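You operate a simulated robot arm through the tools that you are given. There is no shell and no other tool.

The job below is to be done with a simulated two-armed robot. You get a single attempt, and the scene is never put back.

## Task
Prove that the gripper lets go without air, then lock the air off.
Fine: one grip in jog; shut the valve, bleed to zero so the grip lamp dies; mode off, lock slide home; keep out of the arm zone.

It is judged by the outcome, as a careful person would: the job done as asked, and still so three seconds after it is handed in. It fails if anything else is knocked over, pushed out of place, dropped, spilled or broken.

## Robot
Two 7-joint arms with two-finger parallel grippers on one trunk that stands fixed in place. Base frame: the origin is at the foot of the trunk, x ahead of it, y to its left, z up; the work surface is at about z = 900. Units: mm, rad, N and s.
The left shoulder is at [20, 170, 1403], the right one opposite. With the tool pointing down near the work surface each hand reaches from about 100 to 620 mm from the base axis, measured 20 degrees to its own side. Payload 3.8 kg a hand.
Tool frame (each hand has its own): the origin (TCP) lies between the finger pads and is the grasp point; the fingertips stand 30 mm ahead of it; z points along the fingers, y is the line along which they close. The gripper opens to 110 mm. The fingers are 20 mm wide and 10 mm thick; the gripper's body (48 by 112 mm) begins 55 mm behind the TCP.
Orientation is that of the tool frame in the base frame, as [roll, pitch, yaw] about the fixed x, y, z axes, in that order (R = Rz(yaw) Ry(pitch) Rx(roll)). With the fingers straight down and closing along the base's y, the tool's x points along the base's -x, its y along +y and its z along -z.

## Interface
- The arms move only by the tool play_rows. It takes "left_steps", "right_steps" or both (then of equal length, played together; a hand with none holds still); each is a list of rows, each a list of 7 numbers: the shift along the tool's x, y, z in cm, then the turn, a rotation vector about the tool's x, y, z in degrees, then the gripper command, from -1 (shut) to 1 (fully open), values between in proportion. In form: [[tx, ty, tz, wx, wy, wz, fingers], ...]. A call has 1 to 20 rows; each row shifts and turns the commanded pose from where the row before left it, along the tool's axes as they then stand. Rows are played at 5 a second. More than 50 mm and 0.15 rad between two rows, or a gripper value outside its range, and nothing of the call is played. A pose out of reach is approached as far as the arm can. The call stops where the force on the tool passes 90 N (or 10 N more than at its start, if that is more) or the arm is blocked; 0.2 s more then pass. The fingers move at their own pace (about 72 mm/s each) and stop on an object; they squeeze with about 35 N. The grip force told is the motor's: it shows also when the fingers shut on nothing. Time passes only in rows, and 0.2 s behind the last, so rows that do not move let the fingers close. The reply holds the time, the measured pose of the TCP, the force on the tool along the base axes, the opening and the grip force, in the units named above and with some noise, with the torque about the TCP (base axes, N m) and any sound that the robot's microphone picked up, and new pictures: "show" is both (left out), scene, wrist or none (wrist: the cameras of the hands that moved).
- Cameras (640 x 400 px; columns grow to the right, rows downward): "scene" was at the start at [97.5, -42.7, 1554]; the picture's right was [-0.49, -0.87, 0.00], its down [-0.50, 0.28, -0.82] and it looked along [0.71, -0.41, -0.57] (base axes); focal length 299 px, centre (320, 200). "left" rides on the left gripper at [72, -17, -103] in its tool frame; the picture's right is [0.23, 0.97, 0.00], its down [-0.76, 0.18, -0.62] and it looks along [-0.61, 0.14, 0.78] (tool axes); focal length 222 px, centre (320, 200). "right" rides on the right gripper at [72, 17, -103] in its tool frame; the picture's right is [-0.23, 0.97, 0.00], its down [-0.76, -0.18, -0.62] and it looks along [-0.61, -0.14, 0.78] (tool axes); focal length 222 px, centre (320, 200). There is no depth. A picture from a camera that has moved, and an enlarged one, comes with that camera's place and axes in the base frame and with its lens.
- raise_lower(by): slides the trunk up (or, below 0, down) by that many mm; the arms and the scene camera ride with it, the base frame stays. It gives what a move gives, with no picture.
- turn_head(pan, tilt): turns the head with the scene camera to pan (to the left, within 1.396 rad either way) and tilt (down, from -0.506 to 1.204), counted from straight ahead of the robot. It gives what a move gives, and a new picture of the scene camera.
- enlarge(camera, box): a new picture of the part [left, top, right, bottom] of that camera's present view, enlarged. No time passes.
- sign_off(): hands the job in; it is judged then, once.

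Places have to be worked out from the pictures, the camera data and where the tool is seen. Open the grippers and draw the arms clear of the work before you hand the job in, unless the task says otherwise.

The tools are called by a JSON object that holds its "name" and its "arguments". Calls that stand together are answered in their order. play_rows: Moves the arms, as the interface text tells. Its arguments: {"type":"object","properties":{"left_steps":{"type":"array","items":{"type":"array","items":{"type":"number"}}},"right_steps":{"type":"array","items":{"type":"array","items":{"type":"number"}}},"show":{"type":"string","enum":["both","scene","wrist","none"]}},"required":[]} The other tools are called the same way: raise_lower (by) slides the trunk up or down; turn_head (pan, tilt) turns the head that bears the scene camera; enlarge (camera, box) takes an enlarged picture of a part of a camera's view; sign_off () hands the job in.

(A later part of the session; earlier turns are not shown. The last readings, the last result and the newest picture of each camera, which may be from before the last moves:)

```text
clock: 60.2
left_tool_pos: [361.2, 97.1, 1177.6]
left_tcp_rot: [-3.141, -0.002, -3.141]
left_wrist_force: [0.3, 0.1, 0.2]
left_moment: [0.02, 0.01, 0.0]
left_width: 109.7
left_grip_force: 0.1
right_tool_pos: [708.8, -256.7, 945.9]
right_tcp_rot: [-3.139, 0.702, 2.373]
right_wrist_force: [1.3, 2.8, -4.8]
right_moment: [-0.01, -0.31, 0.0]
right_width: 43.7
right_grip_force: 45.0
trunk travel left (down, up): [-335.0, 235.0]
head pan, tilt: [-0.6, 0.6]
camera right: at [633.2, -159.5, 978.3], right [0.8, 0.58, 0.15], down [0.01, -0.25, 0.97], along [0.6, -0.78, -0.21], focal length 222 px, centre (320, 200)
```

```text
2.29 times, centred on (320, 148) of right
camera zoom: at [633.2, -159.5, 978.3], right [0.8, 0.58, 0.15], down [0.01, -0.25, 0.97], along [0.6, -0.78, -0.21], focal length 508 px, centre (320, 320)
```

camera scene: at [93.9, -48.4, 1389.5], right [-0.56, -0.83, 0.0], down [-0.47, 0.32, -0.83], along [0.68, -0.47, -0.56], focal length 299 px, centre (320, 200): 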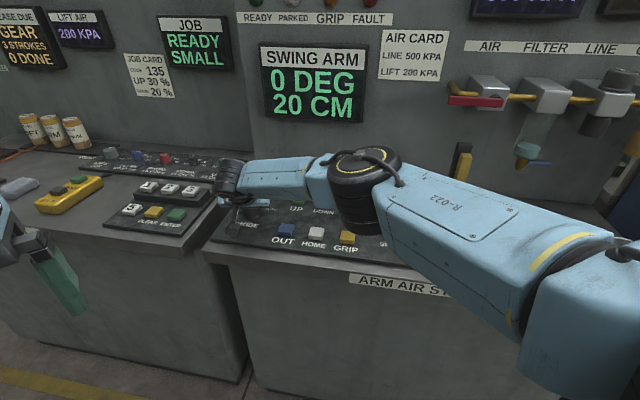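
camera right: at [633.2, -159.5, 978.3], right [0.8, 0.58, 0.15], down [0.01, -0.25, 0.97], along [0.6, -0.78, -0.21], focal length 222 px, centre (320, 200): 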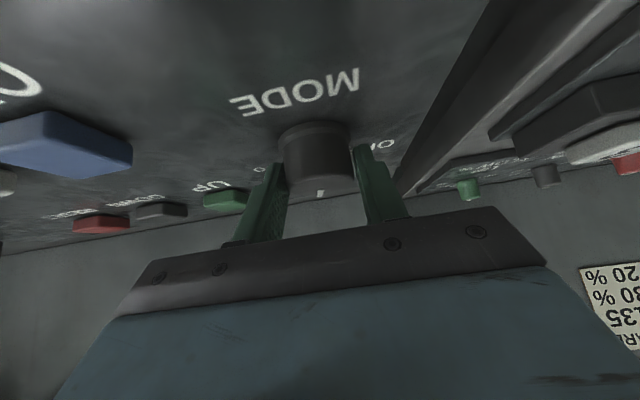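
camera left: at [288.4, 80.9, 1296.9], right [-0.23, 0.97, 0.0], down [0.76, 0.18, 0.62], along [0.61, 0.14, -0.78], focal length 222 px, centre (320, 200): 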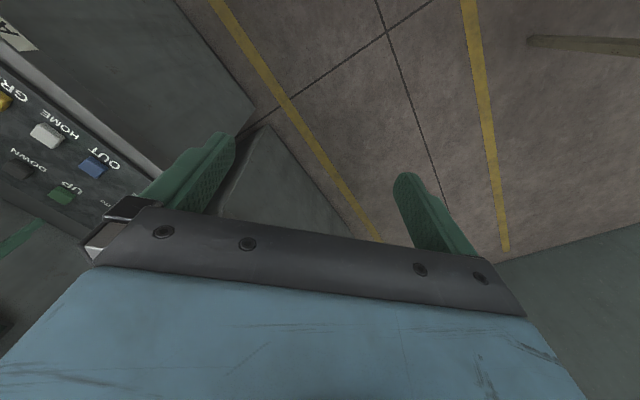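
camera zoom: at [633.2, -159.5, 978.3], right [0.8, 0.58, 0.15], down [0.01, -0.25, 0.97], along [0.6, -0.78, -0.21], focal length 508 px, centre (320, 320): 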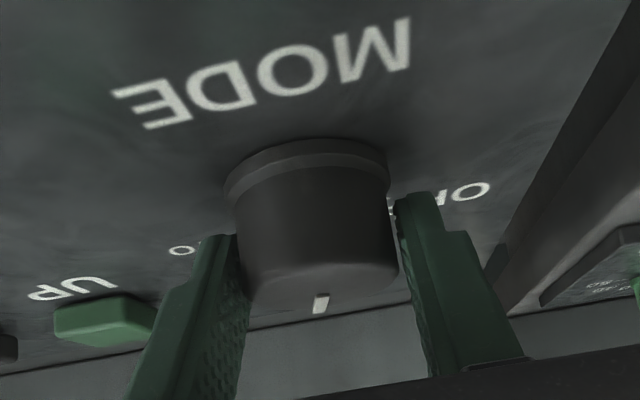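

Turned 58° in total, and the torque sign flipped as if a detent was passed. I'll open the fingers, lift with the trunk, and check where the pointer settled.

{"name": "play_rows", "arguments": {"right_steps": [[0, 0, 0, 0, 0, 0, 0.4], [0, 0, 0, 0, 0, 0, 0.4], [0, 0, 0, 0, 0, 0, 0.4]], "show": "none"}}

{"name": "raise_lower", "arguments": {"by": 70}}

{"name": "enlarge", "arguments": {"camera": "right", "box": [180, 0, 460, 175]}}

{"name": "enlarge", "arguments": {"camera": "scene", "box": [180, 160, 340, 280]}}

```text
clock: 61.0
left_tool_pos: [360.4, 97.1, 1179.5]
left_tcp_rot: [-3.141, 0.0, 3.141]
left_wrist_force: [0.0, -0.2, 0.2]
left_moment: [-0.02, -0.01, -0.03]
left_width: 110.2
left_grip_force: 0.0
right_tool_pos: [708.4, -255.9, 946.8]
right_tcp_rot: [-3.141, 0.702, 2.37]
right_wrist_force: [0.4, -0.3, 0.3]
right_moment: [0.0, -0.04, 0.01]
right_width: 77.1
right_grip_force: 0.0
trunk travel left (down, up): [-335.0, 235.0]
head pan, tilt: [-0.6, 0.6]
```

```text
clock: 62.0
left_tool_pos: [361.1, 97.7, 1248.5]
left_tcp_rot: [-3.141, 0.0, -3.141]
left_wrist_force: [0.4, 0.6, -0.6]
left_moment: [0.0, 0.0, 0.01]
left_width: 110.0
left_grip_force: 0.1
right_tool_pos: [708.5, -256.8, 1016.5]
right_tcp_rot: [3.14, 0.699, 2.371]
right_wrist_force: [-0.5, -1.1, -0.6]
right_moment: [0.03, 0.05, 0.0]
right_width: 77.1
right_grip_force: 0.1
trunk travel left (down, up): [-405.0, 165.0]
head pan, tilt: [-0.6, 0.6]
```

```text
2.29 times, centred on (320, 88) of right
camera zoom: at [632.7, -159.7, 1048.3], right [0.8, 0.58, 0.15], down [0.01, -0.25, 0.97], along [0.6, -0.78, -0.21], focal length 508 px, centre (320, 457)
```

zoom: 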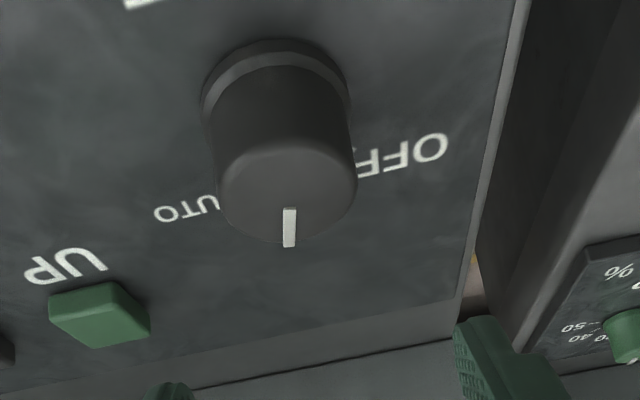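

```text
3.33 times, centred on (260, 220) of scene
camera zoom: at [94.0, -49.1, 1459.4], right [-0.56, -0.83, 0.0], down [-0.47, 0.32, -0.82], along [0.68, -0.47, -0.57], focal length 995 px, centre (520, 133)
```

zoom: 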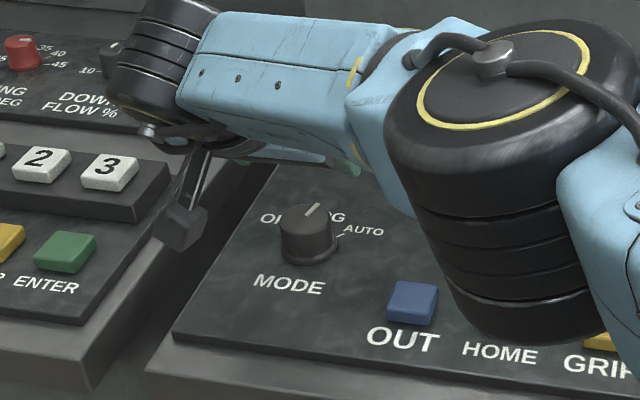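

The pointer now points straight ahead toward JOG. I'll check the lamps and displays for confirmation.

{"name": "turn_head", "arguments": {"pan": -0.75, "tilt": 0.35}}

{"name": "enlarge", "arguments": {"camera": "scene", "box": [160, 80, 400, 230]}}

```text
clock: 62.8
left_tool_pos: [359.5, 96.6, 1248.6]
left_tcp_rot: [3.142, -0.001, 3.141]
left_wrist_force: [-0.2, -0.7, -0.1]
left_moment: [0.05, 0.01, -0.01]
left_width: 109.9
left_grip_force: 0.0
right_tool_pos: [708.7, -256.8, 1017.1]
right_tcp_rot: [3.14, 0.699, 2.372]
right_wrist_force: [0.5, 0.3, -0.1]
right_moment: [0.0, 0.01, -0.03]
right_width: 77.1
right_grip_force: 0.0
trunk travel left (down, up): [-405.0, 165.0]
head pan, tilt: [-0.75, 0.351]
camera scene: at [88.9, -62.7, 1482.2], right [-0.68, -0.73, 0.0], down [-0.25, 0.23, -0.94], along [0.69, -0.64, -0.34], focal length 299 px, centre (320, 200)
```

scene: 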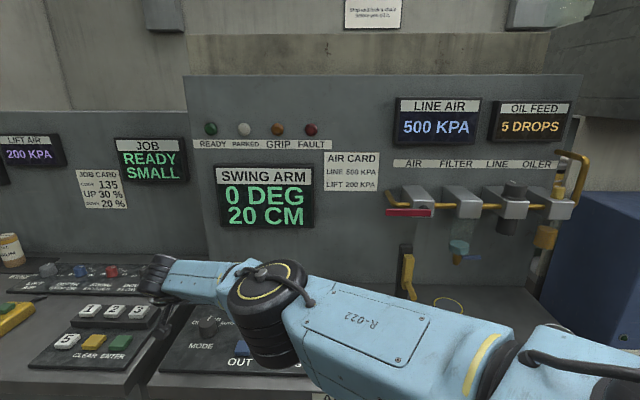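

```text
2.67 times, centred on (280, 155) of scene
camera zoom: at [88.9, -62.7, 1482.2], right [-0.68, -0.73, 0.0], down [-0.25, 0.23, -0.94], along [0.69, -0.64, -0.34], focal length 796 px, centre (427, 320)
```

zoom: 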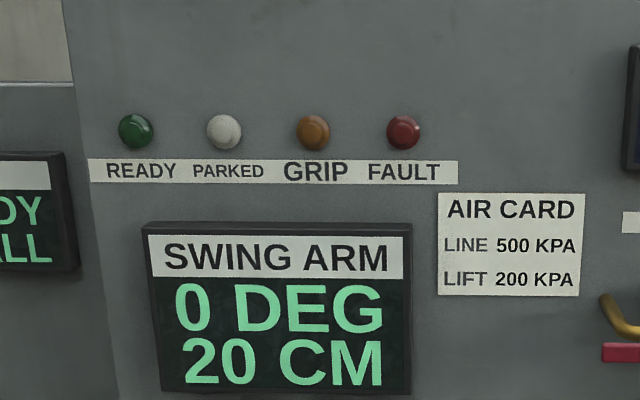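

Lamps are all dark and pressure is 500 KPA, as expected before the grip. Next is GRIP at about [495,-405]. I'll traverse at z≈1027 to above it, close the fingers, and bring the tool vertical.

{"name": "play_rows", "arguments": {"right_steps": [[0.535, -4.24, -0.668, 0, 0, 0, -1], [0.535, -4.24, -0.668, 0, 0, 0, -1], [0.535, -4.24, -0.668, 0, 0, 0, -1], [0.535, -4.24, -0.668, 0, 0, 0, -1], [0.535, -4.24, -0.668, 0, 0, 0, -1], [0.535, -4.24, -0.668, 0, 0, 0, -1], [0, 0, 0, 0, 8.04, 0, -1], [0, 0, 0, 0, 8.04, 0, -1], [0, 0, 0, 0, 8.04, 0, -1], [0, 0, 0, 0, 8.04, 0, -1], [0, 0, 0, 0, 8.04, 0, -1]], "show": "both"}}

```text
clock: 65.2
left_tool_pos: [361.5, 97.4, 1249.1]
left_tcp_rot: [-3.141, -0.002, 3.14]
left_wrist_force: [1.5, 0.4, 0.6]
left_moment: [-0.01, 0.02, 0.01]
left_width: 109.8
left_grip_force: 0.0
right_tool_pos: [495.6, -404.9, 1027.2]
right_tcp_rot: [3.141, -0.005, 2.374]
right_wrist_force: [-0.1, -0.4, 0.1]
right_moment: [-0.03, 0.04, 0.03]
right_width: 0.0
right_grip_force: 35.2
trunk travel left (down, up): [-405.0, 165.0]
head pan, tilt: [-0.75, 0.351]
camera scene: at [89.4, -62.7, 1482.2], right [-0.68, -0.73, 0.0], down [-0.25, 0.23, -0.94], along [0.69, -0.64, -0.34], focal length 299 px, centre (320, 200)
camera right: at [456.0, -341.7, 1129.7], right [0.84, 0.54, 0.0], down [0.43, -0.66, 0.62], along [0.34, -0.52, -0.78], focal length 222 px, centre (320, 200)
```

scene: 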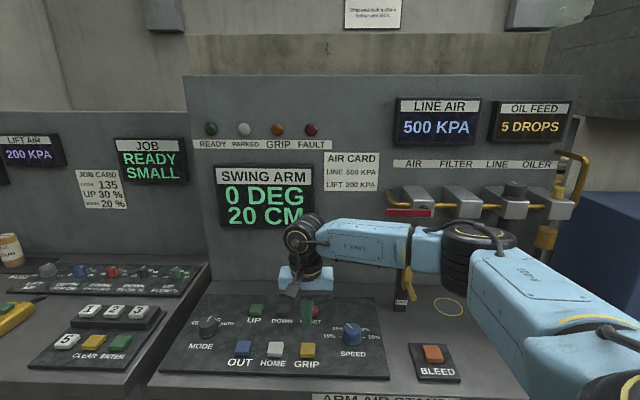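
right: 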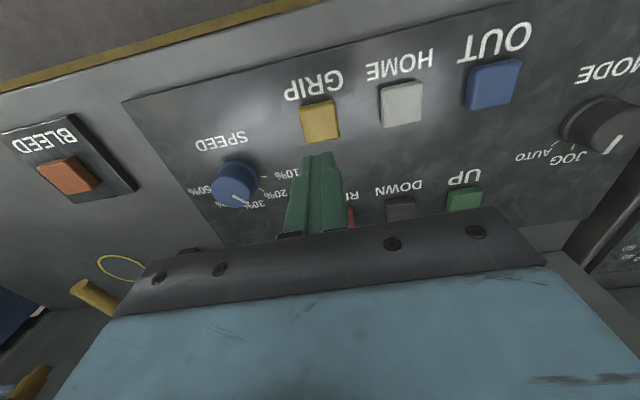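

The GRIP button is right below the closed fingertips. Before pressing, I'll zoom in to confirm the mode pointer against the JOG mark.

{"name": "enlarge", "arguments": {"camera": "right", "box": [500, 60, 640, 180]}}

{"name": "enlarge", "arguments": {"camera": "scene", "box": [170, 290, 290, 365]}}

```text
3.33 times, centred on (570, 120) of right
camera zoom: at [456.0, -341.7, 1129.7], right [0.84, 0.54, 0.0], down [0.43, -0.66, 0.62], along [0.34, -0.52, -0.78], focal length 740 px, centre (-513, 467)
```

zoom: 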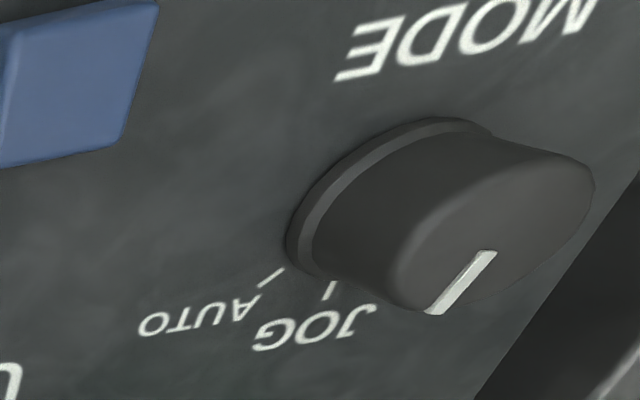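

```text
5.33 times, centred on (230, 328) of scene
camera zoom: at [89.4, -62.7, 1482.2], right [-0.68, -0.73, 0.0], down [-0.25, 0.23, -0.94], along [0.69, -0.64, -0.34], focal length 1592 px, centre (800, -480)
```

zoom: 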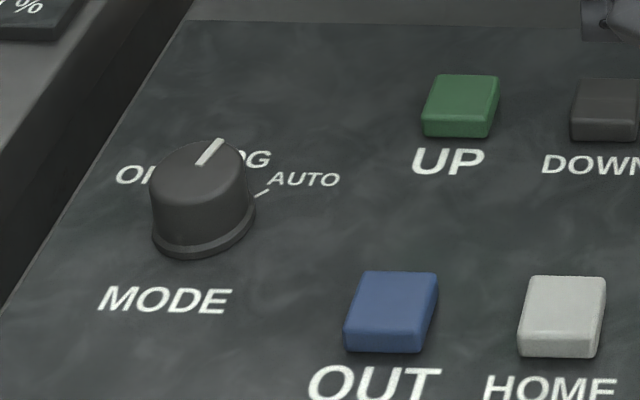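

The panel's axes are at 45° to the base (GRIP→OUT runs along azimuth 45°), so JOG should be at base azimuth −45°, but the pointer looks nearer −60°. I'll zoom tighter to measure it before pressing anything.

{"name": "enlarge", "arguments": {"camera": "right", "box": [560, 70, 640, 170]}}

{"name": "enlarge", "arguments": {"camera": "scene", "box": [180, 300, 250, 350]}}

```text
4.00 times, centred on (600, 120) of right
camera zoom: at [456.0, -341.7, 1129.7], right [0.84, 0.54, 0.0], down [0.43, -0.66, 0.62], along [0.34, -0.52, -0.78], focal length 888 px, centre (-800, 520)
```

zoom: 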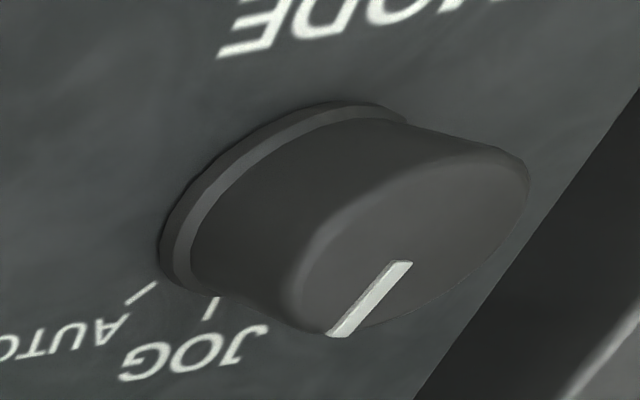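

```text
8.00 times, centred on (215, 325) of scene
camera zoom: at [89.4, -62.7, 1482.2], right [-0.68, -0.73, 0.0], down [-0.25, 0.23, -0.94], along [0.69, -0.64, -0.34], focal length 2389 px, centre (1160, -800)
```

zoom: 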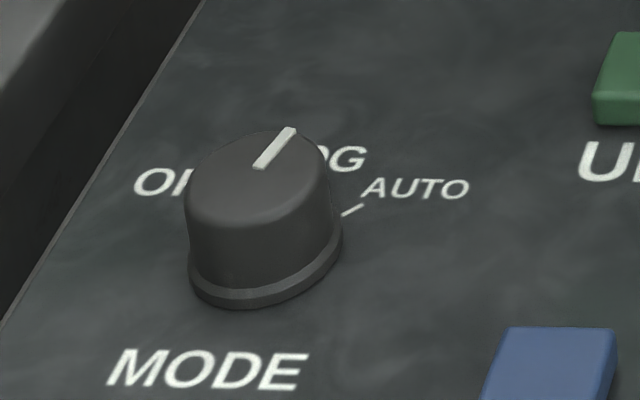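

Both cameras give the pointer at azimuth −57.7°, exactly 58° from OFF, so there's no snap and it's 13° past the JOG mark (−45°). I'll go back and turn it 13° counter-clockwise to sit exactly on JOG before pressing GRIP.

{"name": "play_rows", "arguments": {"right_steps": [[0, 0, 0, 0, -8.04, 0, -1], [0, 0, 0, 0, -8.04, 0, -1], [0, 0, 0, 0, -8.04, 0, -1], [0, 0, 0, 0, -8.04, 0, -1], [0, 0, 0, 0, -8.04, 0, -1], [-0.535, 4.24, 0.668, 0, 0, 0, 0.4], [-0.535, 4.24, 0.668, 0, 0, 0, 0.4], [-0.535, 4.24, 0.668, 0, 0, 0, 0.4], [-0.535, 4.24, 0.668, 0, 0, 0, 0.4], [-0.535, 4.24, 0.668, 0, 0, 0, 0.4], [-0.535, 4.24, 0.668, 0, 0, 0, 0.4]], "show": "wrist"}}

```text
clock: 67.6
left_tool_pos: [360.8, 101.5, 1247.9]
left_tcp_rot: [-3.136, -0.002, -3.139]
left_wrist_force: [1.4, 0.4, 0.1]
left_moment: [-0.07, -0.06, -0.04]
left_width: 109.9
left_grip_force: 0.0
right_tool_pos: [707.8, -258.7, 1017.1]
right_tcp_rot: [-3.139, 0.705, 2.375]
right_wrist_force: [-0.2, 0.5, 0.0]
right_moment: [-0.03, -0.01, -0.03]
right_width: 77.2
right_grip_force: 0.1
trunk travel left (down, up): [-405.0, 165.0]
head pan, tilt: [-0.75, 0.351]
camera right: at [632.8, -161.8, 1049.3], right [0.8, 0.58, 0.15], down [0.0, -0.25, 0.97], along [0.6, -0.78, -0.2], focal length 222 px, centre (320, 200)
```

right: 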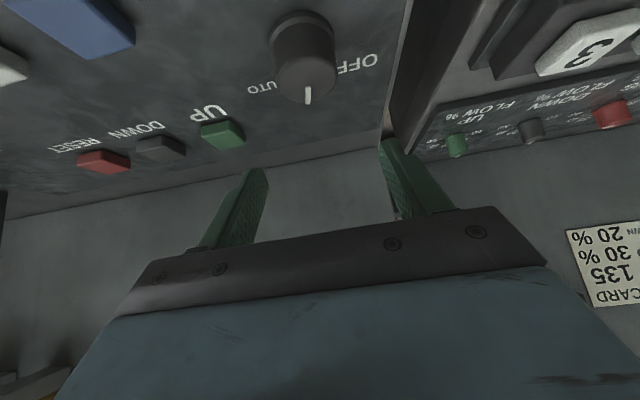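

The left hand's reading shifted by ~4 mm, so I'll look at whether the right arm is near the left hand.

{"name": "turn_head", "arguments": {"pan": -0.1, "tilt": 0.75}}

```text
clock: 68.6
left_tool_pos: [359.2, 95.6, 1247.9]
left_tcp_rot: [-3.141, -0.001, 3.141]
left_wrist_force: [-0.6, -0.3, 0.0]
left_moment: [0.02, -0.03, -0.01]
left_width: 110.2
left_grip_force: 0.0
right_tool_pos: [708.0, -258.9, 1016.9]
right_tcp_rot: [3.14, 0.699, 2.375]
right_wrist_force: [-0.1, -0.3, 0.4]
right_moment: [0.01, 0.01, 0.02]
right_width: 77.0
right_grip_force: 0.1
trunk travel left (down, up): [-405.0, 165.0]
head pan, tilt: [-0.099, 0.75]
camera scene: at [103.2, -8.0, 1446.7], right [-0.1, -0.99, 0.0], down [-0.68, 0.07, -0.73], along [0.73, -0.07, -0.68], focal length 299 px, centre (320, 200)
```

scene: 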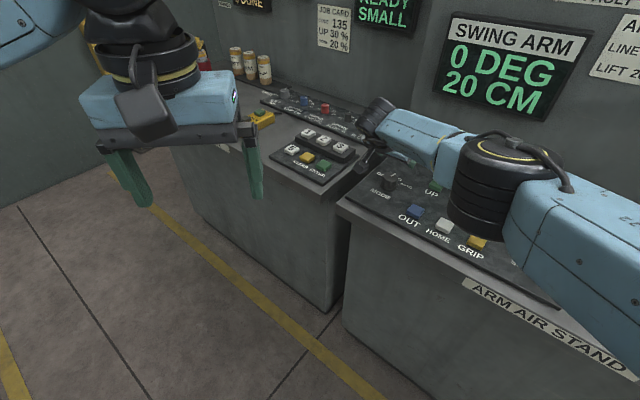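

No contact there, just a dynamic wobble. I'll centre the hand laterally by 2 mm, then descend 70 mm with the trunk onto the knob.

{"name": "play_rows", "arguments": {"right_steps": [[0, 0.22, 0, 0, 0, 0, 0.4]], "show": "none"}}

{"name": "raise_lower", "arguments": {"by": -70}}

{"name": "enlarge", "arguments": {"camera": "right", "box": [180, 60, 460, 235]}}

```text
clock: 69.0
left_tool_pos: [360.1, 96.8, 1248.3]
left_tcp_rot: [3.141, -0.001, 3.141]
left_wrist_force: [0.3, 0.7, 1.0]
left_moment: [0.01, 0.02, 0.01]
left_width: 110.1
left_grip_force: 0.1
right_tool_pos: [709.6, -257.1, 1016.3]
right_tcp_rot: [-3.14, 0.703, 2.371]
right_wrist_force: [-0.6, 0.5, 0.2]
right_moment: [0.01, 0.0, 0.02]
right_width: 77.0
right_grip_force: 0.0
trunk travel left (down, up): [-405.0, 165.0]
head pan, tilt: [-0.099, 0.75]
```

```text
clock: 70.1
left_tool_pos: [360.8, 96.8, 1178.6]
left_tcp_rot: [3.141, 0.0, -3.141]
left_wrist_force: [-0.3, -0.3, 1.2]
left_moment: [-0.01, -0.04, -0.02]
left_width: 110.1
left_grip_force: 0.1
right_tool_pos: [709.2, -257.0, 947.4]
right_tcp_rot: [3.141, 0.701, 2.369]
right_wrist_force: [0.5, -0.6, 0.7]
right_moment: [0.02, -0.02, -0.02]
right_width: 77.0
right_grip_force: 0.0
trunk travel left (down, up): [-335.0, 235.0]
head pan, tilt: [-0.099, 0.75]
```

```text
2.29 times, centred on (320, 148) of right
camera zoom: at [634.0, -160.6, 978.8], right [0.8, 0.58, 0.15], down [0.01, -0.25, 0.97], along [0.6, -0.78, -0.21], focal length 508 px, centre (320, 320)
```

zoom: 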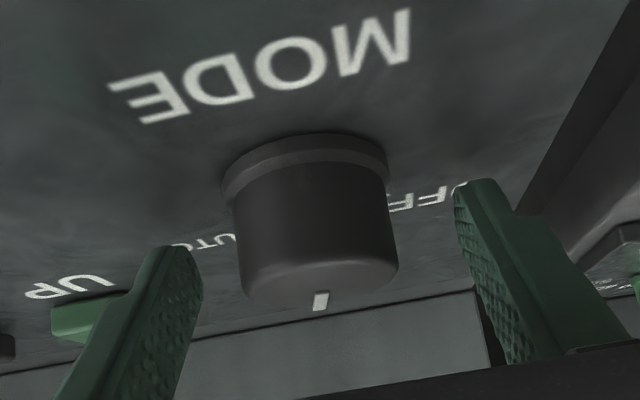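

The knob is centred again. I'll grip and turn 13° counter-clockwise.

{"name": "play_rows", "arguments": {"right_steps": [[0, 0, 0, 0, 0, 0, -1], [0, 0, 0, 0, 0, 0, -1], [0, 0, 0, 0, 0, 0, -1], [0, -0.1, 0, -4.2, 0, -4.97, -1], [0, -0.1, 0, -4.2, 0, -4.97, -1], [0, 0, 0, 0, 0, 0, -1]], "show": "none"}}

{"name": "play_rows", "arguments": {"right_steps": [[0, 0, 0, 0, 0, 0, 0.4], [0, 0, 0, 0, 0, 0, 0.4], [0, 0, 0, 0, 0, 0, 0.4]], "show": "none"}}

{"name": "raise_lower", "arguments": {"by": 70}}

{"name": "turn_head", "arguments": {"pan": -0.75, "tilt": 0.45}}

{"name": "enlarge", "arguments": {"camera": "right", "box": [240, 0, 400, 110]}}

{"name": "enlarge", "arguments": {"camera": "scene", "box": [170, 250, 290, 330]}}

```text
clock: 71.5
left_tool_pos: [360.7, 97.3, 1177.9]
left_tcp_rot: [3.141, 0.001, -3.141]
left_wrist_force: [0.6, -0.1, 0.2]
left_moment: [0.02, 0.03, 0.04]
left_width: 109.9
left_grip_force: 0.2
right_tool_pos: [709.4, -257.8, 947.4]
right_tcp_rot: [3.141, 0.701, 2.601]
right_wrist_force: [3.3, -0.5, -1.7]
right_moment: [-0.22, -0.45, 0.0]
right_width: 44.1
right_grip_force: 45.5
trunk travel left (down, up): [-335.0, 235.0]
head pan, tilt: [-0.099, 0.75]
```

```text
clock: 72.3
left_tool_pos: [360.9, 96.4, 1178.3]
left_tcp_rot: [-3.141, 0.002, -3.141]
left_wrist_force: [0.6, 0.4, -0.2]
left_moment: [0.01, 0.01, -0.01]
left_width: 109.9
left_grip_force: 0.0
right_tool_pos: [708.4, -258.2, 946.1]
right_tcp_rot: [-3.141, 0.701, 2.6]
right_wrist_force: [-1.1, -0.5, 0.3]
right_moment: [0.01, 0.0, -0.02]
right_width: 76.9
right_grip_force: 0.0
trunk travel left (down, up): [-335.0, 235.0]
head pan, tilt: [-0.099, 0.75]
```

```text
clock: 73.4
left_tool_pos: [360.4, 98.2, 1248.3]
left_tcp_rot: [-3.14, -0.002, 3.141]
left_wrist_force: [-0.4, -0.6, -0.1]
left_moment: [0.0, 0.0, 0.03]
left_width: 110.0
left_grip_force: 0.0
right_tool_pos: [709.2, -258.2, 1015.9]
right_tcp_rot: [-3.141, 0.701, 2.6]
right_wrist_force: [0.3, 0.6, -0.1]
right_moment: [0.01, 0.01, -0.03]
right_width: 77.0
right_grip_force: 0.0
trunk travel left (down, up): [-405.0, 165.0]
head pan, tilt: [-0.099, 0.75]
```

```text
clock: 74.4
left_tool_pos: [360.6, 97.3, 1248.9]
left_tcp_rot: [-3.14, 0.0, -3.141]
left_wrist_force: [0.4, 0.7, 0.0]
left_moment: [0.05, 0.04, 0.0]
left_width: 109.9
left_grip_force: 0.0
right_tool_pos: [708.8, -257.4, 1016.9]
right_tcp_rot: [3.141, 0.702, 2.6]
right_wrist_force: [-0.9, -0.8, -0.6]
right_moment: [0.0, 0.03, 0.01]
right_width: 76.9
right_grip_force: 0.1
trunk travel left (down, up): [-405.0, 165.0]
head pan, tilt: [-0.75, 0.45]
camera scene: at [88.1, -61.8, 1473.0], right [-0.68, -0.73, 0.0], down [-0.32, 0.3, -0.9], along [0.66, -0.61, -0.44], focal length 299 px, centre (320, 200)
```

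scene: 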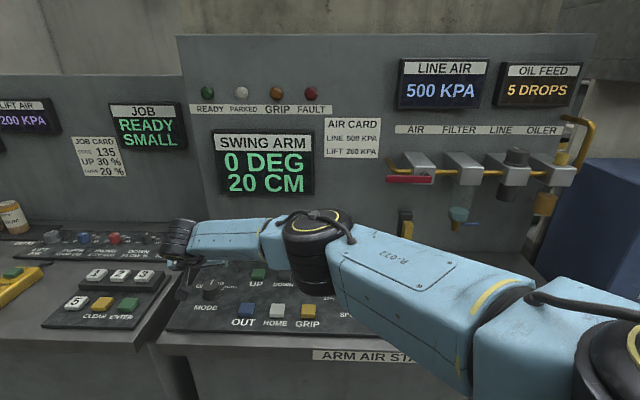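

```text
3.64 times, centred on (320, 55) of right
camera zoom: at [613.0, -181.2, 1048.5], right [0.65, 0.74, 0.15], down [0.06, -0.24, 0.97], along [0.76, -0.62, -0.21], focal length 808 px, centre (320, 727)
```

zoom: 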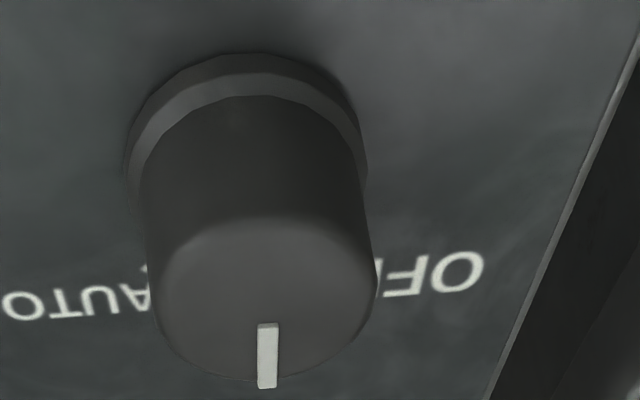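

```text
5.00 times, centred on (230, 290) of scene
camera zoom: at [88.1, -61.8, 1473.0], right [-0.68, -0.73, 0.0], down [-0.32, 0.3, -0.9], along [0.66, -0.61, -0.44], focal length 1493 px, centre (770, -250)
```

zoom: 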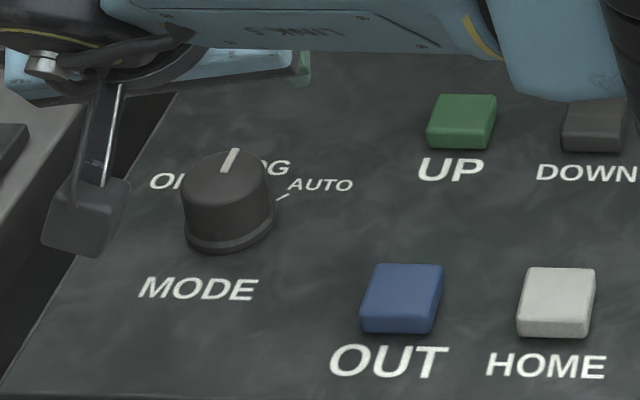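

The pointer now measures azimuth −44.8°, exactly JOG. I'll go back above GRIP with the fingers closed and the tool vertical.

{"name": "play_rows", "arguments": {"right_steps": [[1.247, -3.915, -1.293, 0, 0, 0, -1], [1.247, -3.915, -1.293, 0, 0, 0, -1], [1.247, -3.915, -1.293, 0, 0, 0, -1], [1.247, -3.915, -1.293, 0, 0, 0, -1], [1.247, -3.915, -1.293, 0, 0, 0, -1], [1.247, -3.915, -1.293, 0, 0, 0, -1], [0, 0, 0, 0, 8.04, 0, -1], [0, 0, 0, 0, 8.04, 0, -1], [0, 0, 0, 0, 8.04, 0, -1], [0, 0, 0, 0, 8.04, 0, -1], [0, 0, 0, 0, 8.04, 0, -1], [0, 0, 0, 0, 0, 0, -1]], "show": "both"}}

```text
clock: 77.0
left_tool_pos: [360.3, 96.9, 1248.4]
left_tcp_rot: [-3.141, 0.0, -3.141]
left_wrist_force: [-0.1, -0.5, -0.3]
left_moment: [0.0, -0.02, -0.02]
left_width: 109.7
left_grip_force: 0.1
right_tool_pos: [495.4, -403.8, 1027.9]
right_tcp_rot: [3.141, -0.002, 2.601]
right_wrist_force: [0.3, 0.3, 0.0]
right_moment: [0.0, -0.04, 0.03]
right_width: 0.3
right_grip_force: 35.3
trunk travel left (down, up): [-405.0, 165.0]
head pan, tilt: [-0.75, 0.45]
camera scene: at [87.6, -62.0, 1473.1], right [-0.68, -0.73, 0.0], down [-0.32, 0.3, -0.9], along [0.66, -0.61, -0.43], focal length 299 px, centre (320, 200)
camera right: at [442.3, -352.3, 1130.3], right [0.7, 0.72, 0.0], down [0.56, -0.55, 0.62], along [0.45, -0.43, -0.78], focal length 222 px, centre (320, 200)
```

scene: 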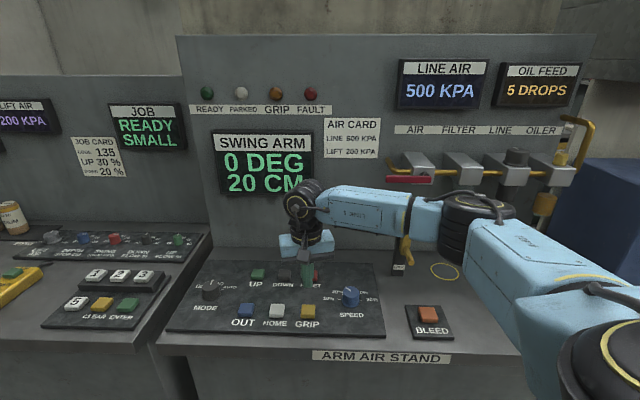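
right: 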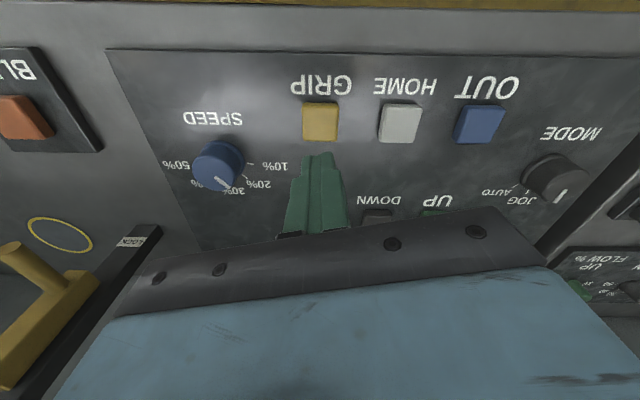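

Aligned over GRIP. I'll descend to about 10 mm above the button first.

{"name": "play_rows", "arguments": {"right_steps": [[0, 0, 2.3, 0, 0, 0, -1], [0, 0, 2.3, 0, 0, 0, -1], [0, 0, 2.3, 0, 0, 0, -1]], "show": "both"}}

{"name": "enlarge", "arguments": {"camera": "scene", "box": [250, 250, 370, 330]}}

```text
clock: 77.8
left_tool_pos: [361.5, 97.0, 1247.8]
left_tcp_rot: [3.141, -0.001, 3.141]
left_wrist_force: [-0.4, 0.1, -0.2]
left_moment: [0.0, -0.04, -0.01]
left_width: 110.2
left_grip_force: 0.1
right_tool_pos: [495.5, -402.0, 957.9]
right_tcp_rot: [3.14, -0.001, 2.6]
right_wrist_force: [-0.7, 0.5, 0.0]
right_moment: [-0.01, -0.02, -0.01]
right_width: 0.0
right_grip_force: 35.1
trunk travel left (down, up): [-405.0, 165.0]
head pan, tilt: [-0.75, 0.45]
camera scene: at [88.3, -62.0, 1473.0], right [-0.68, -0.73, 0.0], down [-0.32, 0.3, -0.9], along [0.66, -0.61, -0.44], focal length 299 px, centre (320, 200)
camera right: at [442.0, -351.7, 1060.2], right [0.7, 0.72, 0.0], down [0.56, -0.55, 0.62], along [0.45, -0.43, -0.78], focal length 222 px, centre (320, 200)
```

scene: 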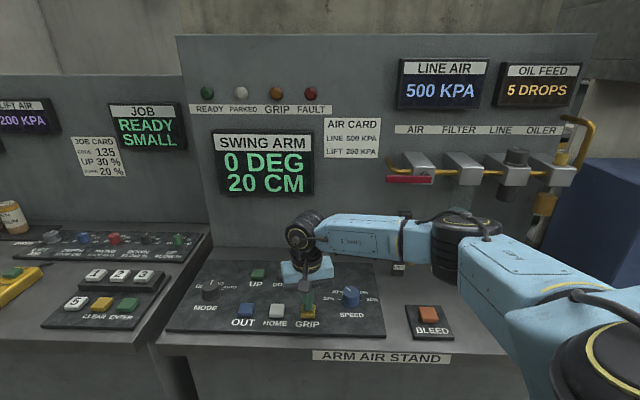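
right: 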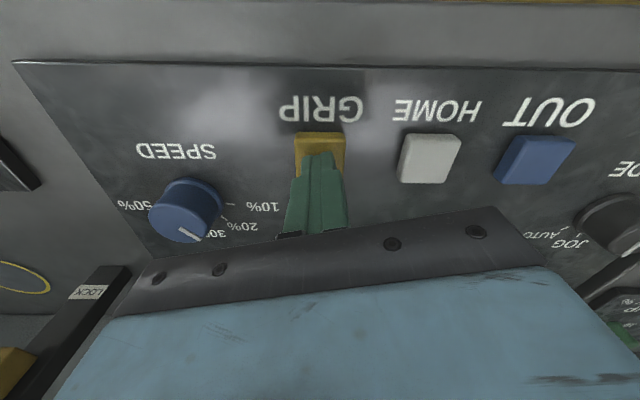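

```text
5.00 times, centred on (310, 290) of scene
camera zoom: at [88.3, -62.0, 1473.0], right [-0.68, -0.73, 0.0], down [-0.32, 0.3, -0.9], along [0.66, -0.61, -0.44], focal length 1493 px, centre (370, -250)
```

zoom: 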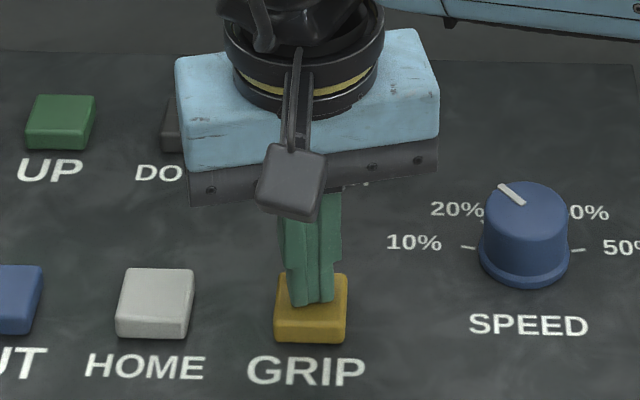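

Fingertips are ~10 mm above GRIP and centred. I'll press down in small steps and watch the force.

{"name": "play_rows", "arguments": {"right_steps": [[0, 0, 0.3, 0, 0, 0, -1], [0, 0, 0.3, 0, 0, 0, -1], [0, 0, 0.3, 0, 0, 0, -1], [0, 0, 0.2, 0, 0, 0, -1]], "show": "scene"}}

```text
clock: 78.8
left_tool_pos: [359.6, 98.6, 1249.5]
left_tcp_rot: [-3.138, 0.002, -3.141]
left_wrist_force: [0.0, -0.4, 0.4]
left_moment: [0.02, 0.03, 0.02]
left_width: 109.9
left_grip_force: 0.0
right_tool_pos: [495.9, -404.2, 949.9]
right_tcp_rot: [3.14, 0.005, 2.598]
right_wrist_force: [-3.7, 1.4, 17.5]
right_moment: [0.05, 0.09, 0.04]
right_width: 0.0
right_grip_force: 35.4
trunk travel left (down, up): [-405.0, 165.0]
head pan, tilt: [-0.75, 0.45]
heard: click
camera scene: at [86.3, -60.7, 1473.4], right [-0.68, -0.73, 0.0], down [-0.32, 0.3, -0.9], along [0.66, -0.61, -0.43], focal length 299 px, centre (320, 200)
```

scene: 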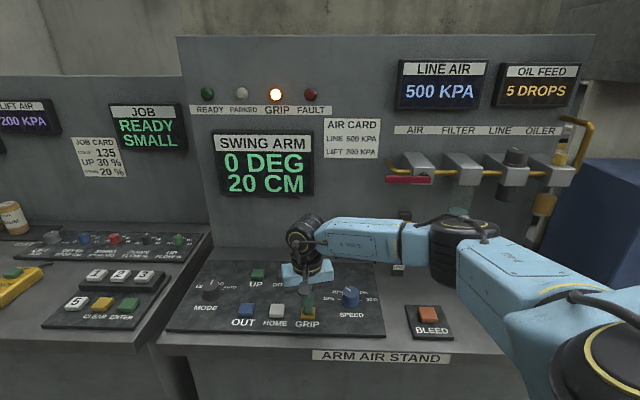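

A click was heard and the GRIP lamp is lit. I'll lift straight up to release the button.

{"name": "play_rows", "arguments": {"right_steps": [[0, 0, -1.0, 0, 0, 0, -1], [0, 0, -2.5, 0, 0, 0, -1], [0, 0, -2.5, 0, 0, 0, -1], [0, 0, -2.5, 0, 0, 0, -1]], "show": "both"}}

{"name": "enlarge", "arguments": {"camera": "scene", "box": [380, 60, 600, 200]}}

```text
clock: 79.8
left_tool_pos: [359.9, 97.8, 1247.7]
left_tcp_rot: [-3.141, -0.001, 3.141]
left_wrist_force: [1.4, 0.5, -0.9]
left_moment: [0.02, 0.01, -0.02]
left_width: 109.8
left_grip_force: 0.1
right_tool_pos: [494.9, -403.5, 1033.3]
right_tcp_rot: [-3.142, -0.002, 2.599]
right_wrist_force: [0.0, -0.5, 0.2]
right_moment: [-0.05, 0.01, 0.01]
right_width: 0.0
right_grip_force: 35.0
trunk travel left (down, up): [-405.0, 165.0]
head pan, tilt: [-0.75, 0.45]
camera scene: at [87.7, -61.5, 1473.1], right [-0.68, -0.73, 0.0], down [-0.32, 0.3, -0.9], along [0.66, -0.61, -0.43], focal length 299 px, centre (320, 200)
camera right: at [442.0, -351.8, 1135.4], right [0.7, 0.72, 0.0], down [0.56, -0.55, 0.62], along [0.45, -0.43, -0.78], focal length 222 px, centre (320, 200)
```

scene: 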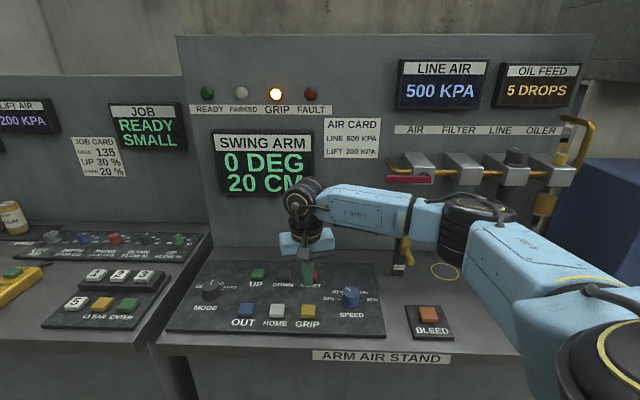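
right: 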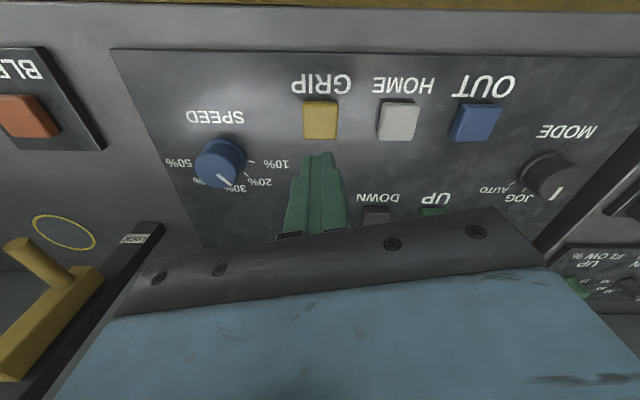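

```text
2.86 times, centred on (490, 130) of scene
camera zoom: at [87.7, -61.5, 1473.1], right [-0.68, -0.73, 0.0], down [-0.32, 0.3, -0.9], along [0.66, -0.61, -0.43], focal length 853 px, centre (-166, 400)
```

zoom: 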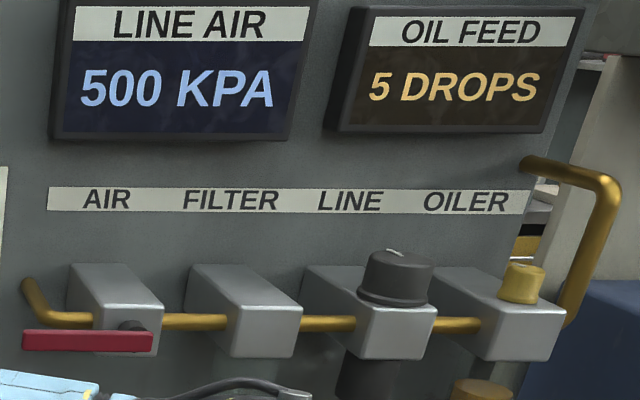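

The lamp stays lit after release, so exactly one grip was made. Next is the valve. The lever is at about s≈116–222, d≈778, z≈1207 in the true 45° stand frame, pivoting at its right end. I'll move the hand up and right with a standoff in front of the valve.

{"name": "play_rows", "arguments": {"right_steps": [[0, 0, -1, 0, 0, 7, -1], [0, 0, -1, 0, 0, 7, -1], [-0.2, -2.79, -2.9, 0, 0, 0, -1], [-0.2, -2.79, -2.9, 0, 0, 0, -1], [-0.2, -2.79, -2.9, 0, 0, 0, -1], [-0.2, -2.79, -2.9, 0, 0, 0, -1], [-0.2, -2.79, -2.9, 0, 0, 0, -1], [-0.2, -2.79, -2.9, 0, 0, 0, -1], [-0.2, -2.79, -2.9, 0, 0, 0, -1]], "show": "both"}}

```text
clock: 81.8
left_tool_pos: [359.5, 97.7, 1248.8]
left_tcp_rot: [-3.141, 0.001, -3.14]
left_wrist_force: [0.3, -0.1, 0.2]
left_moment: [-0.01, -0.02, -0.03]
left_width: 110.0
left_grip_force: 0.1
right_tool_pos: [366.1, -551.5, 1255.0]
right_tcp_rot: [3.141, 0.0, 2.357]
right_wrist_force: [-0.3, 0.0, -1.2]
right_moment: [-0.01, -0.01, 0.01]
right_width: 0.0
right_grip_force: 35.2
trunk travel left (down, up): [-405.0, 165.0]
head pan, tilt: [-0.75, 0.45]
camera scene: at [86.9, -61.7, 1473.2], right [-0.68, -0.73, 0.0], down [-0.32, 0.3, -0.9], along [0.66, -0.61, -0.43], focal length 299 px, centre (320, 200)
camera right: at [328.1, -488.3, 1357.7], right [0.85, 0.53, 0.0], down [0.41, -0.66, 0.62], along [0.33, -0.53, -0.78], focal length 222 px, centre (320, 200)
```

scene: 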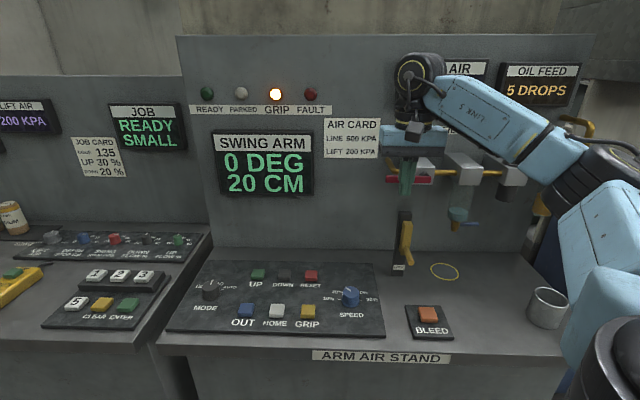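
right: 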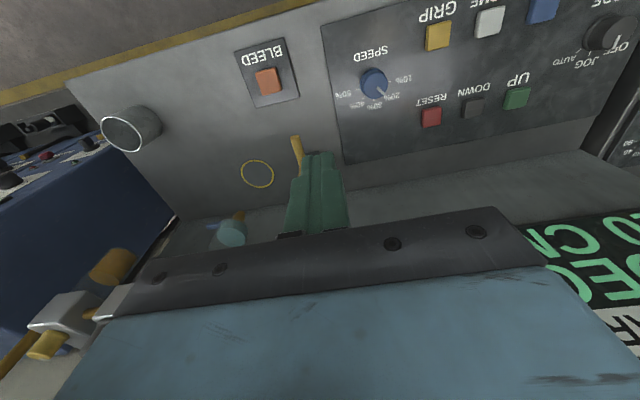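

Now I'll tilt the tool to horizontal so it points into the wall at the standoff.

{"name": "play_rows", "arguments": {"right_steps": [[0, 0, 0, 0, -8.18, 0, -1], [0, 0, 0, 0, -8.18, 0, -1], [0, 0, 0, 0, -8.18, 0, -1], [0, 0, 0, 0, -8.18, 0, -1], [0, 0, 0, 0, -8.18, 0, -1], [0, 0, 0, 0, -8.18, 0, -1], [0, 0, 0, 0, -8.18, 0, -1], [0, 0, 0, 0, -8.18, 0, -1], [0, 0, 0, 0, -8.18, 0, -1], [0, 0, 0, 0, -8.18, 0, -1], [0, 0, 0, 0, -8.18, 0, -1]], "show": "both"}}

```text
clock: 84.2
left_tool_pos: [361.3, 97.5, 1248.5]
left_tcp_rot: [-3.142, 0.0, 3.141]
left_wrist_force: [-0.3, -0.4, 0.6]
left_moment: [-0.01, -0.01, 0.01]
left_width: 109.9
left_grip_force: 0.1
right_tool_pos: [374.1, -542.8, 1259.7]
right_tcp_rot: [-3.136, 1.319, 2.353]
right_wrist_force: [-0.5, 0.4, -0.7]
right_moment: [0.02, 0.01, 0.01]
right_width: 0.0
right_grip_force: 34.7
right hand out of reach, approached as far as the arm can: row 10, 11
trunk travel left (down, up): [-405.0, 165.0]
head pan, tilt: [-0.75, 0.45]
camera scene: at [88.4, -61.8, 1473.0], right [-0.68, -0.73, 0.0], down [-0.32, 0.3, -0.9], along [0.66, -0.61, -0.44], focal length 299 px, centre (320, 200)
camera right: at [303.7, -447.3, 1214.8], right [0.73, 0.64, 0.22], down [-0.42, 0.17, 0.89], along [0.54, -0.75, 0.39], focal length 222 px, centre (320, 200)
```

scene: 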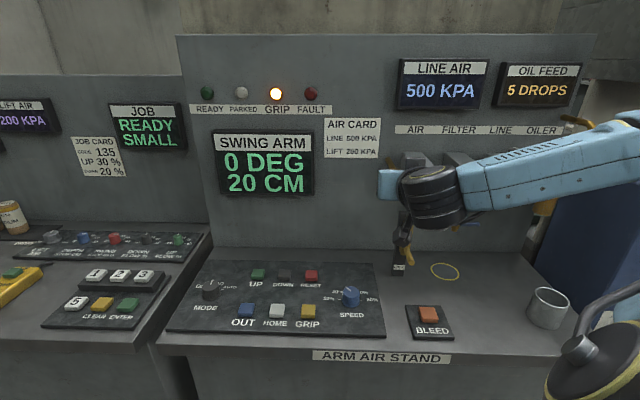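
right: 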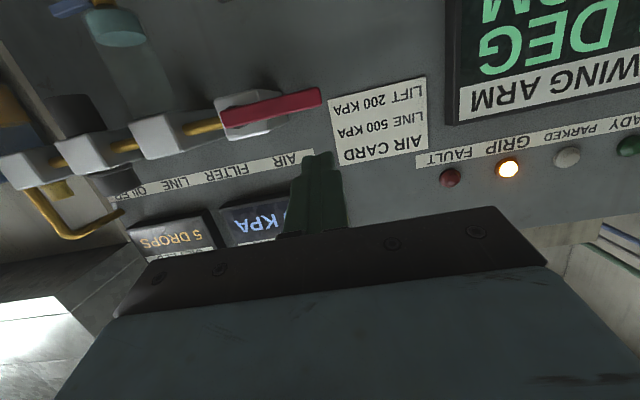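

The tilt reached 75.6°, which is fine. Triangulating from both cameras, the lever tip is at s≈114, d≈766, z≈1210 and the pivot end at s≈221. I'll approach to just above the lever, with the closed fingertips still short of it.

{"name": "play_rows", "arguments": {"right_steps": [[-0.41, -0.535, 3.61, 0, 0, 0, -1], [-0.41, -0.535, 3.61, 0, 0, 0, -1]], "show": "both"}}

{"name": "enlarge", "arguments": {"camera": "right", "box": [160, 40, 400, 200]}}

{"name": "enlarge", "arguments": {"camera": "scene", "box": [370, 110, 530, 280]}}

```text
clock: 84.8
left_tool_pos: [362.1, 97.9, 1248.5]
left_tcp_rot: [-3.14, -0.002, -3.14]
left_wrist_force: [0.4, -0.1, -0.6]
left_moment: [0.03, 0.0, 0.01]
left_width: 109.8
left_grip_force: 0.1
right_tool_pos: [429.2, -588.0, 1246.7]
right_tcp_rot: [-3.134, 1.316, 2.354]
right_wrist_force: [0.5, -0.4, 0.8]
right_moment: [0.01, -0.04, -0.01]
right_width: 0.1
right_grip_force: 35.5
right hand out of reach, approached as far as the arm can: row 2
trunk travel left (down, up): [-405.0, 165.0]
head pan, tilt: [-0.75, 0.45]
camera scene: at [89.4, -61.7, 1473.0], right [-0.68, -0.73, 0.0], down [-0.32, 0.3, -0.9], along [0.66, -0.61, -0.44], focal length 299 px, centre (320, 200)
camera right: at [358.6, -492.9, 1202.4], right [0.74, 0.64, 0.22], down [-0.41, 0.17, 0.89], along [0.54, -0.75, 0.39], focal length 222 px, centre (320, 200)
```

scene: 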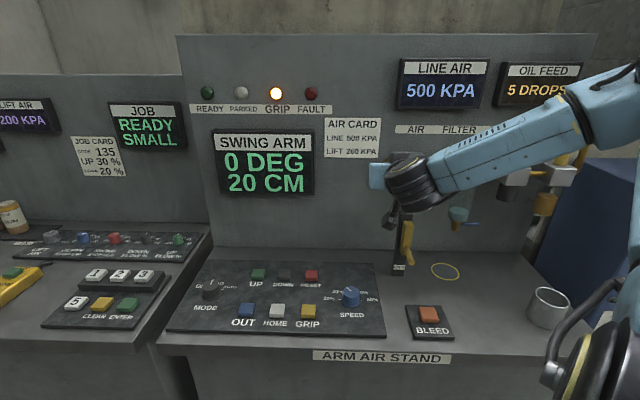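
right: 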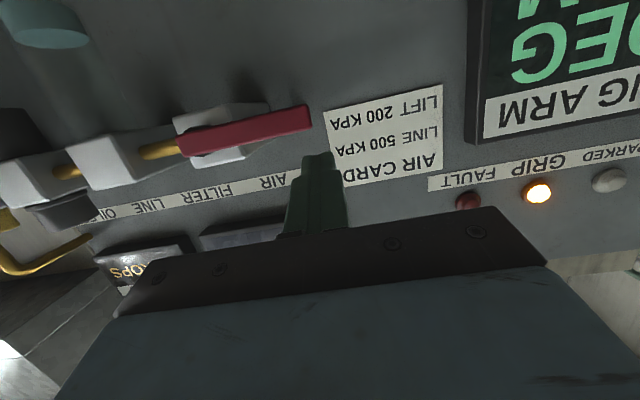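

```text
2.50 times, centred on (280, 120) of right
camera zoom: at [358.6, -492.9, 1202.4], right [0.74, 0.64, 0.22], down [-0.41, 0.17, 0.89], along [0.54, -0.75, 0.39], focal length 555 px, centre (420, 400)
```

zoom: 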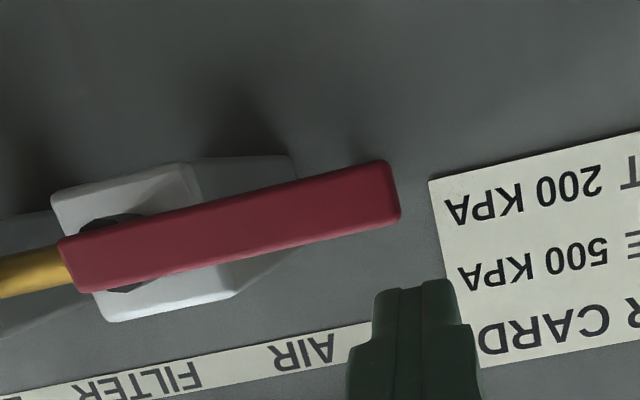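

```text
2.35 times, centred on (450, 195) of scene
camera zoom: at [89.4, -61.7, 1473.0], right [-0.68, -0.73, 0.0], down [-0.32, 0.3, -0.9], along [0.66, -0.61, -0.44], focal length 702 px, centre (14, 212)
```

zoom: 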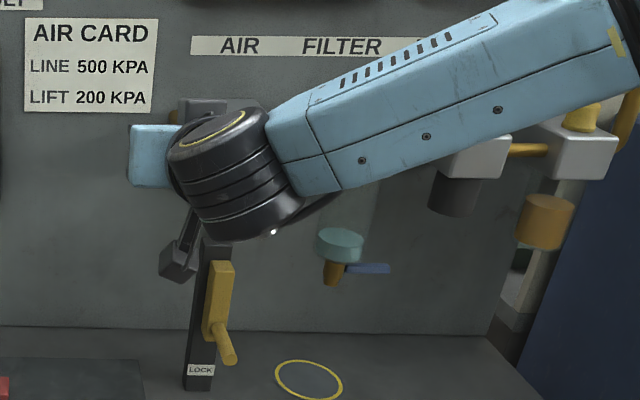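

Horizontal pointing is hitting an arm limit, so I'll use a 45° tilt instead (fingertips pointing down and forward), which still clears the valve body, and raise the trunk for better shoulder geometry.

{"name": "play_rows", "arguments": {"right_steps": [[0, 0, -2, 0, 0, 0, -1], [0, 0, 0, 0, 7.6, 0, -1], [0, 0, 0, 0, 7.6, 0, -1], [0, 0, 0, 0, 7.6, 0, -1], [0, 0, 0, 0, 7.6, 0, -1]], "show": "none"}}

{"name": "raise_lower", "arguments": {"by": 80}}

{"name": "turn_head", "arguments": {"pan": -0.9, "tilt": 0.5}}

```text
clock: 86.0
left_tool_pos: [360.3, 97.5, 1248.1]
left_tcp_rot: [3.141, -0.001, 3.141]
left_wrist_force: [0.1, -0.4, -0.2]
left_moment: [0.02, -0.03, 0.02]
left_width: 109.9
left_grip_force: 0.3
right_tool_pos: [414.0, -575.7, 1252.3]
right_tcp_rot: [-3.141, 0.785, 2.35]
right_wrist_force: [1.0, -0.2, -0.1]
right_moment: [0.0, 0.03, -0.02]
right_width: 0.0
right_grip_force: 35.2
trunk travel left (down, up): [-405.0, 165.0]
head pan, tilt: [-0.75, 0.45]
```

```text
clock: 87.2
left_tool_pos: [360.7, 96.7, 1328.4]
left_tcp_rot: [-3.14, 0.001, 3.141]
left_wrist_force: [0.0, 0.0, -0.2]
left_moment: [0.02, 0.01, 0.0]
left_width: 110.2
left_grip_force: 0.1
right_tool_pos: [413.7, -575.9, 1334.2]
right_tcp_rot: [-3.139, 0.787, 2.35]
right_wrist_force: [0.3, -0.5, 0.4]
right_moment: [-0.02, 0.03, 0.02]
right_width: 0.0
right_grip_force: 35.1
trunk travel left (down, up): [-485.0, 85.0]
head pan, tilt: [-0.75, 0.45]
```

```text
clock: 87.9
left_tool_pos: [360.1, 96.3, 1327.7]
left_tcp_rot: [3.142, 0.0, 3.141]
left_wrist_force: [-1.5, 0.2, 0.2]
left_moment: [0.0, 0.0, -0.01]
left_width: 110.0
left_grip_force: 0.0
right_tool_pos: [413.4, -575.5, 1334.2]
right_tcp_rot: [-3.137, 0.787, 2.347]
right_wrist_force: [1.3, -0.5, 0.4]
right_moment: [-0.03, 0.01, 0.03]
right_width: 0.0
right_grip_force: 35.1
trunk travel left (down, up): [-485.0, 85.0]
head pan, tilt: [-0.901, 0.499]
camera scene: at [77.3, -70.4, 1548.6], right [-0.78, -0.62, 0.0], down [-0.3, 0.37, -0.88], along [0.55, -0.69, -0.48], focal length 299 px, centre (320, 200)
```

scene: 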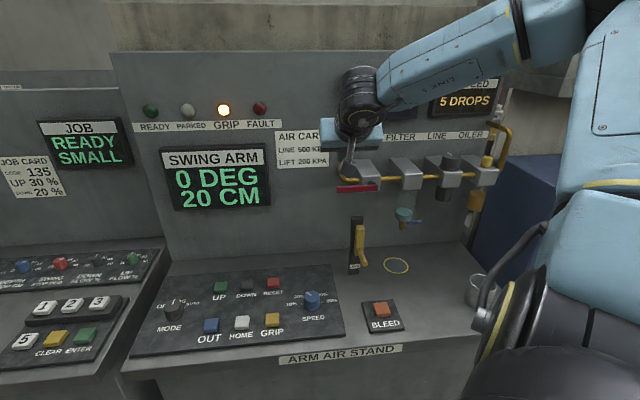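

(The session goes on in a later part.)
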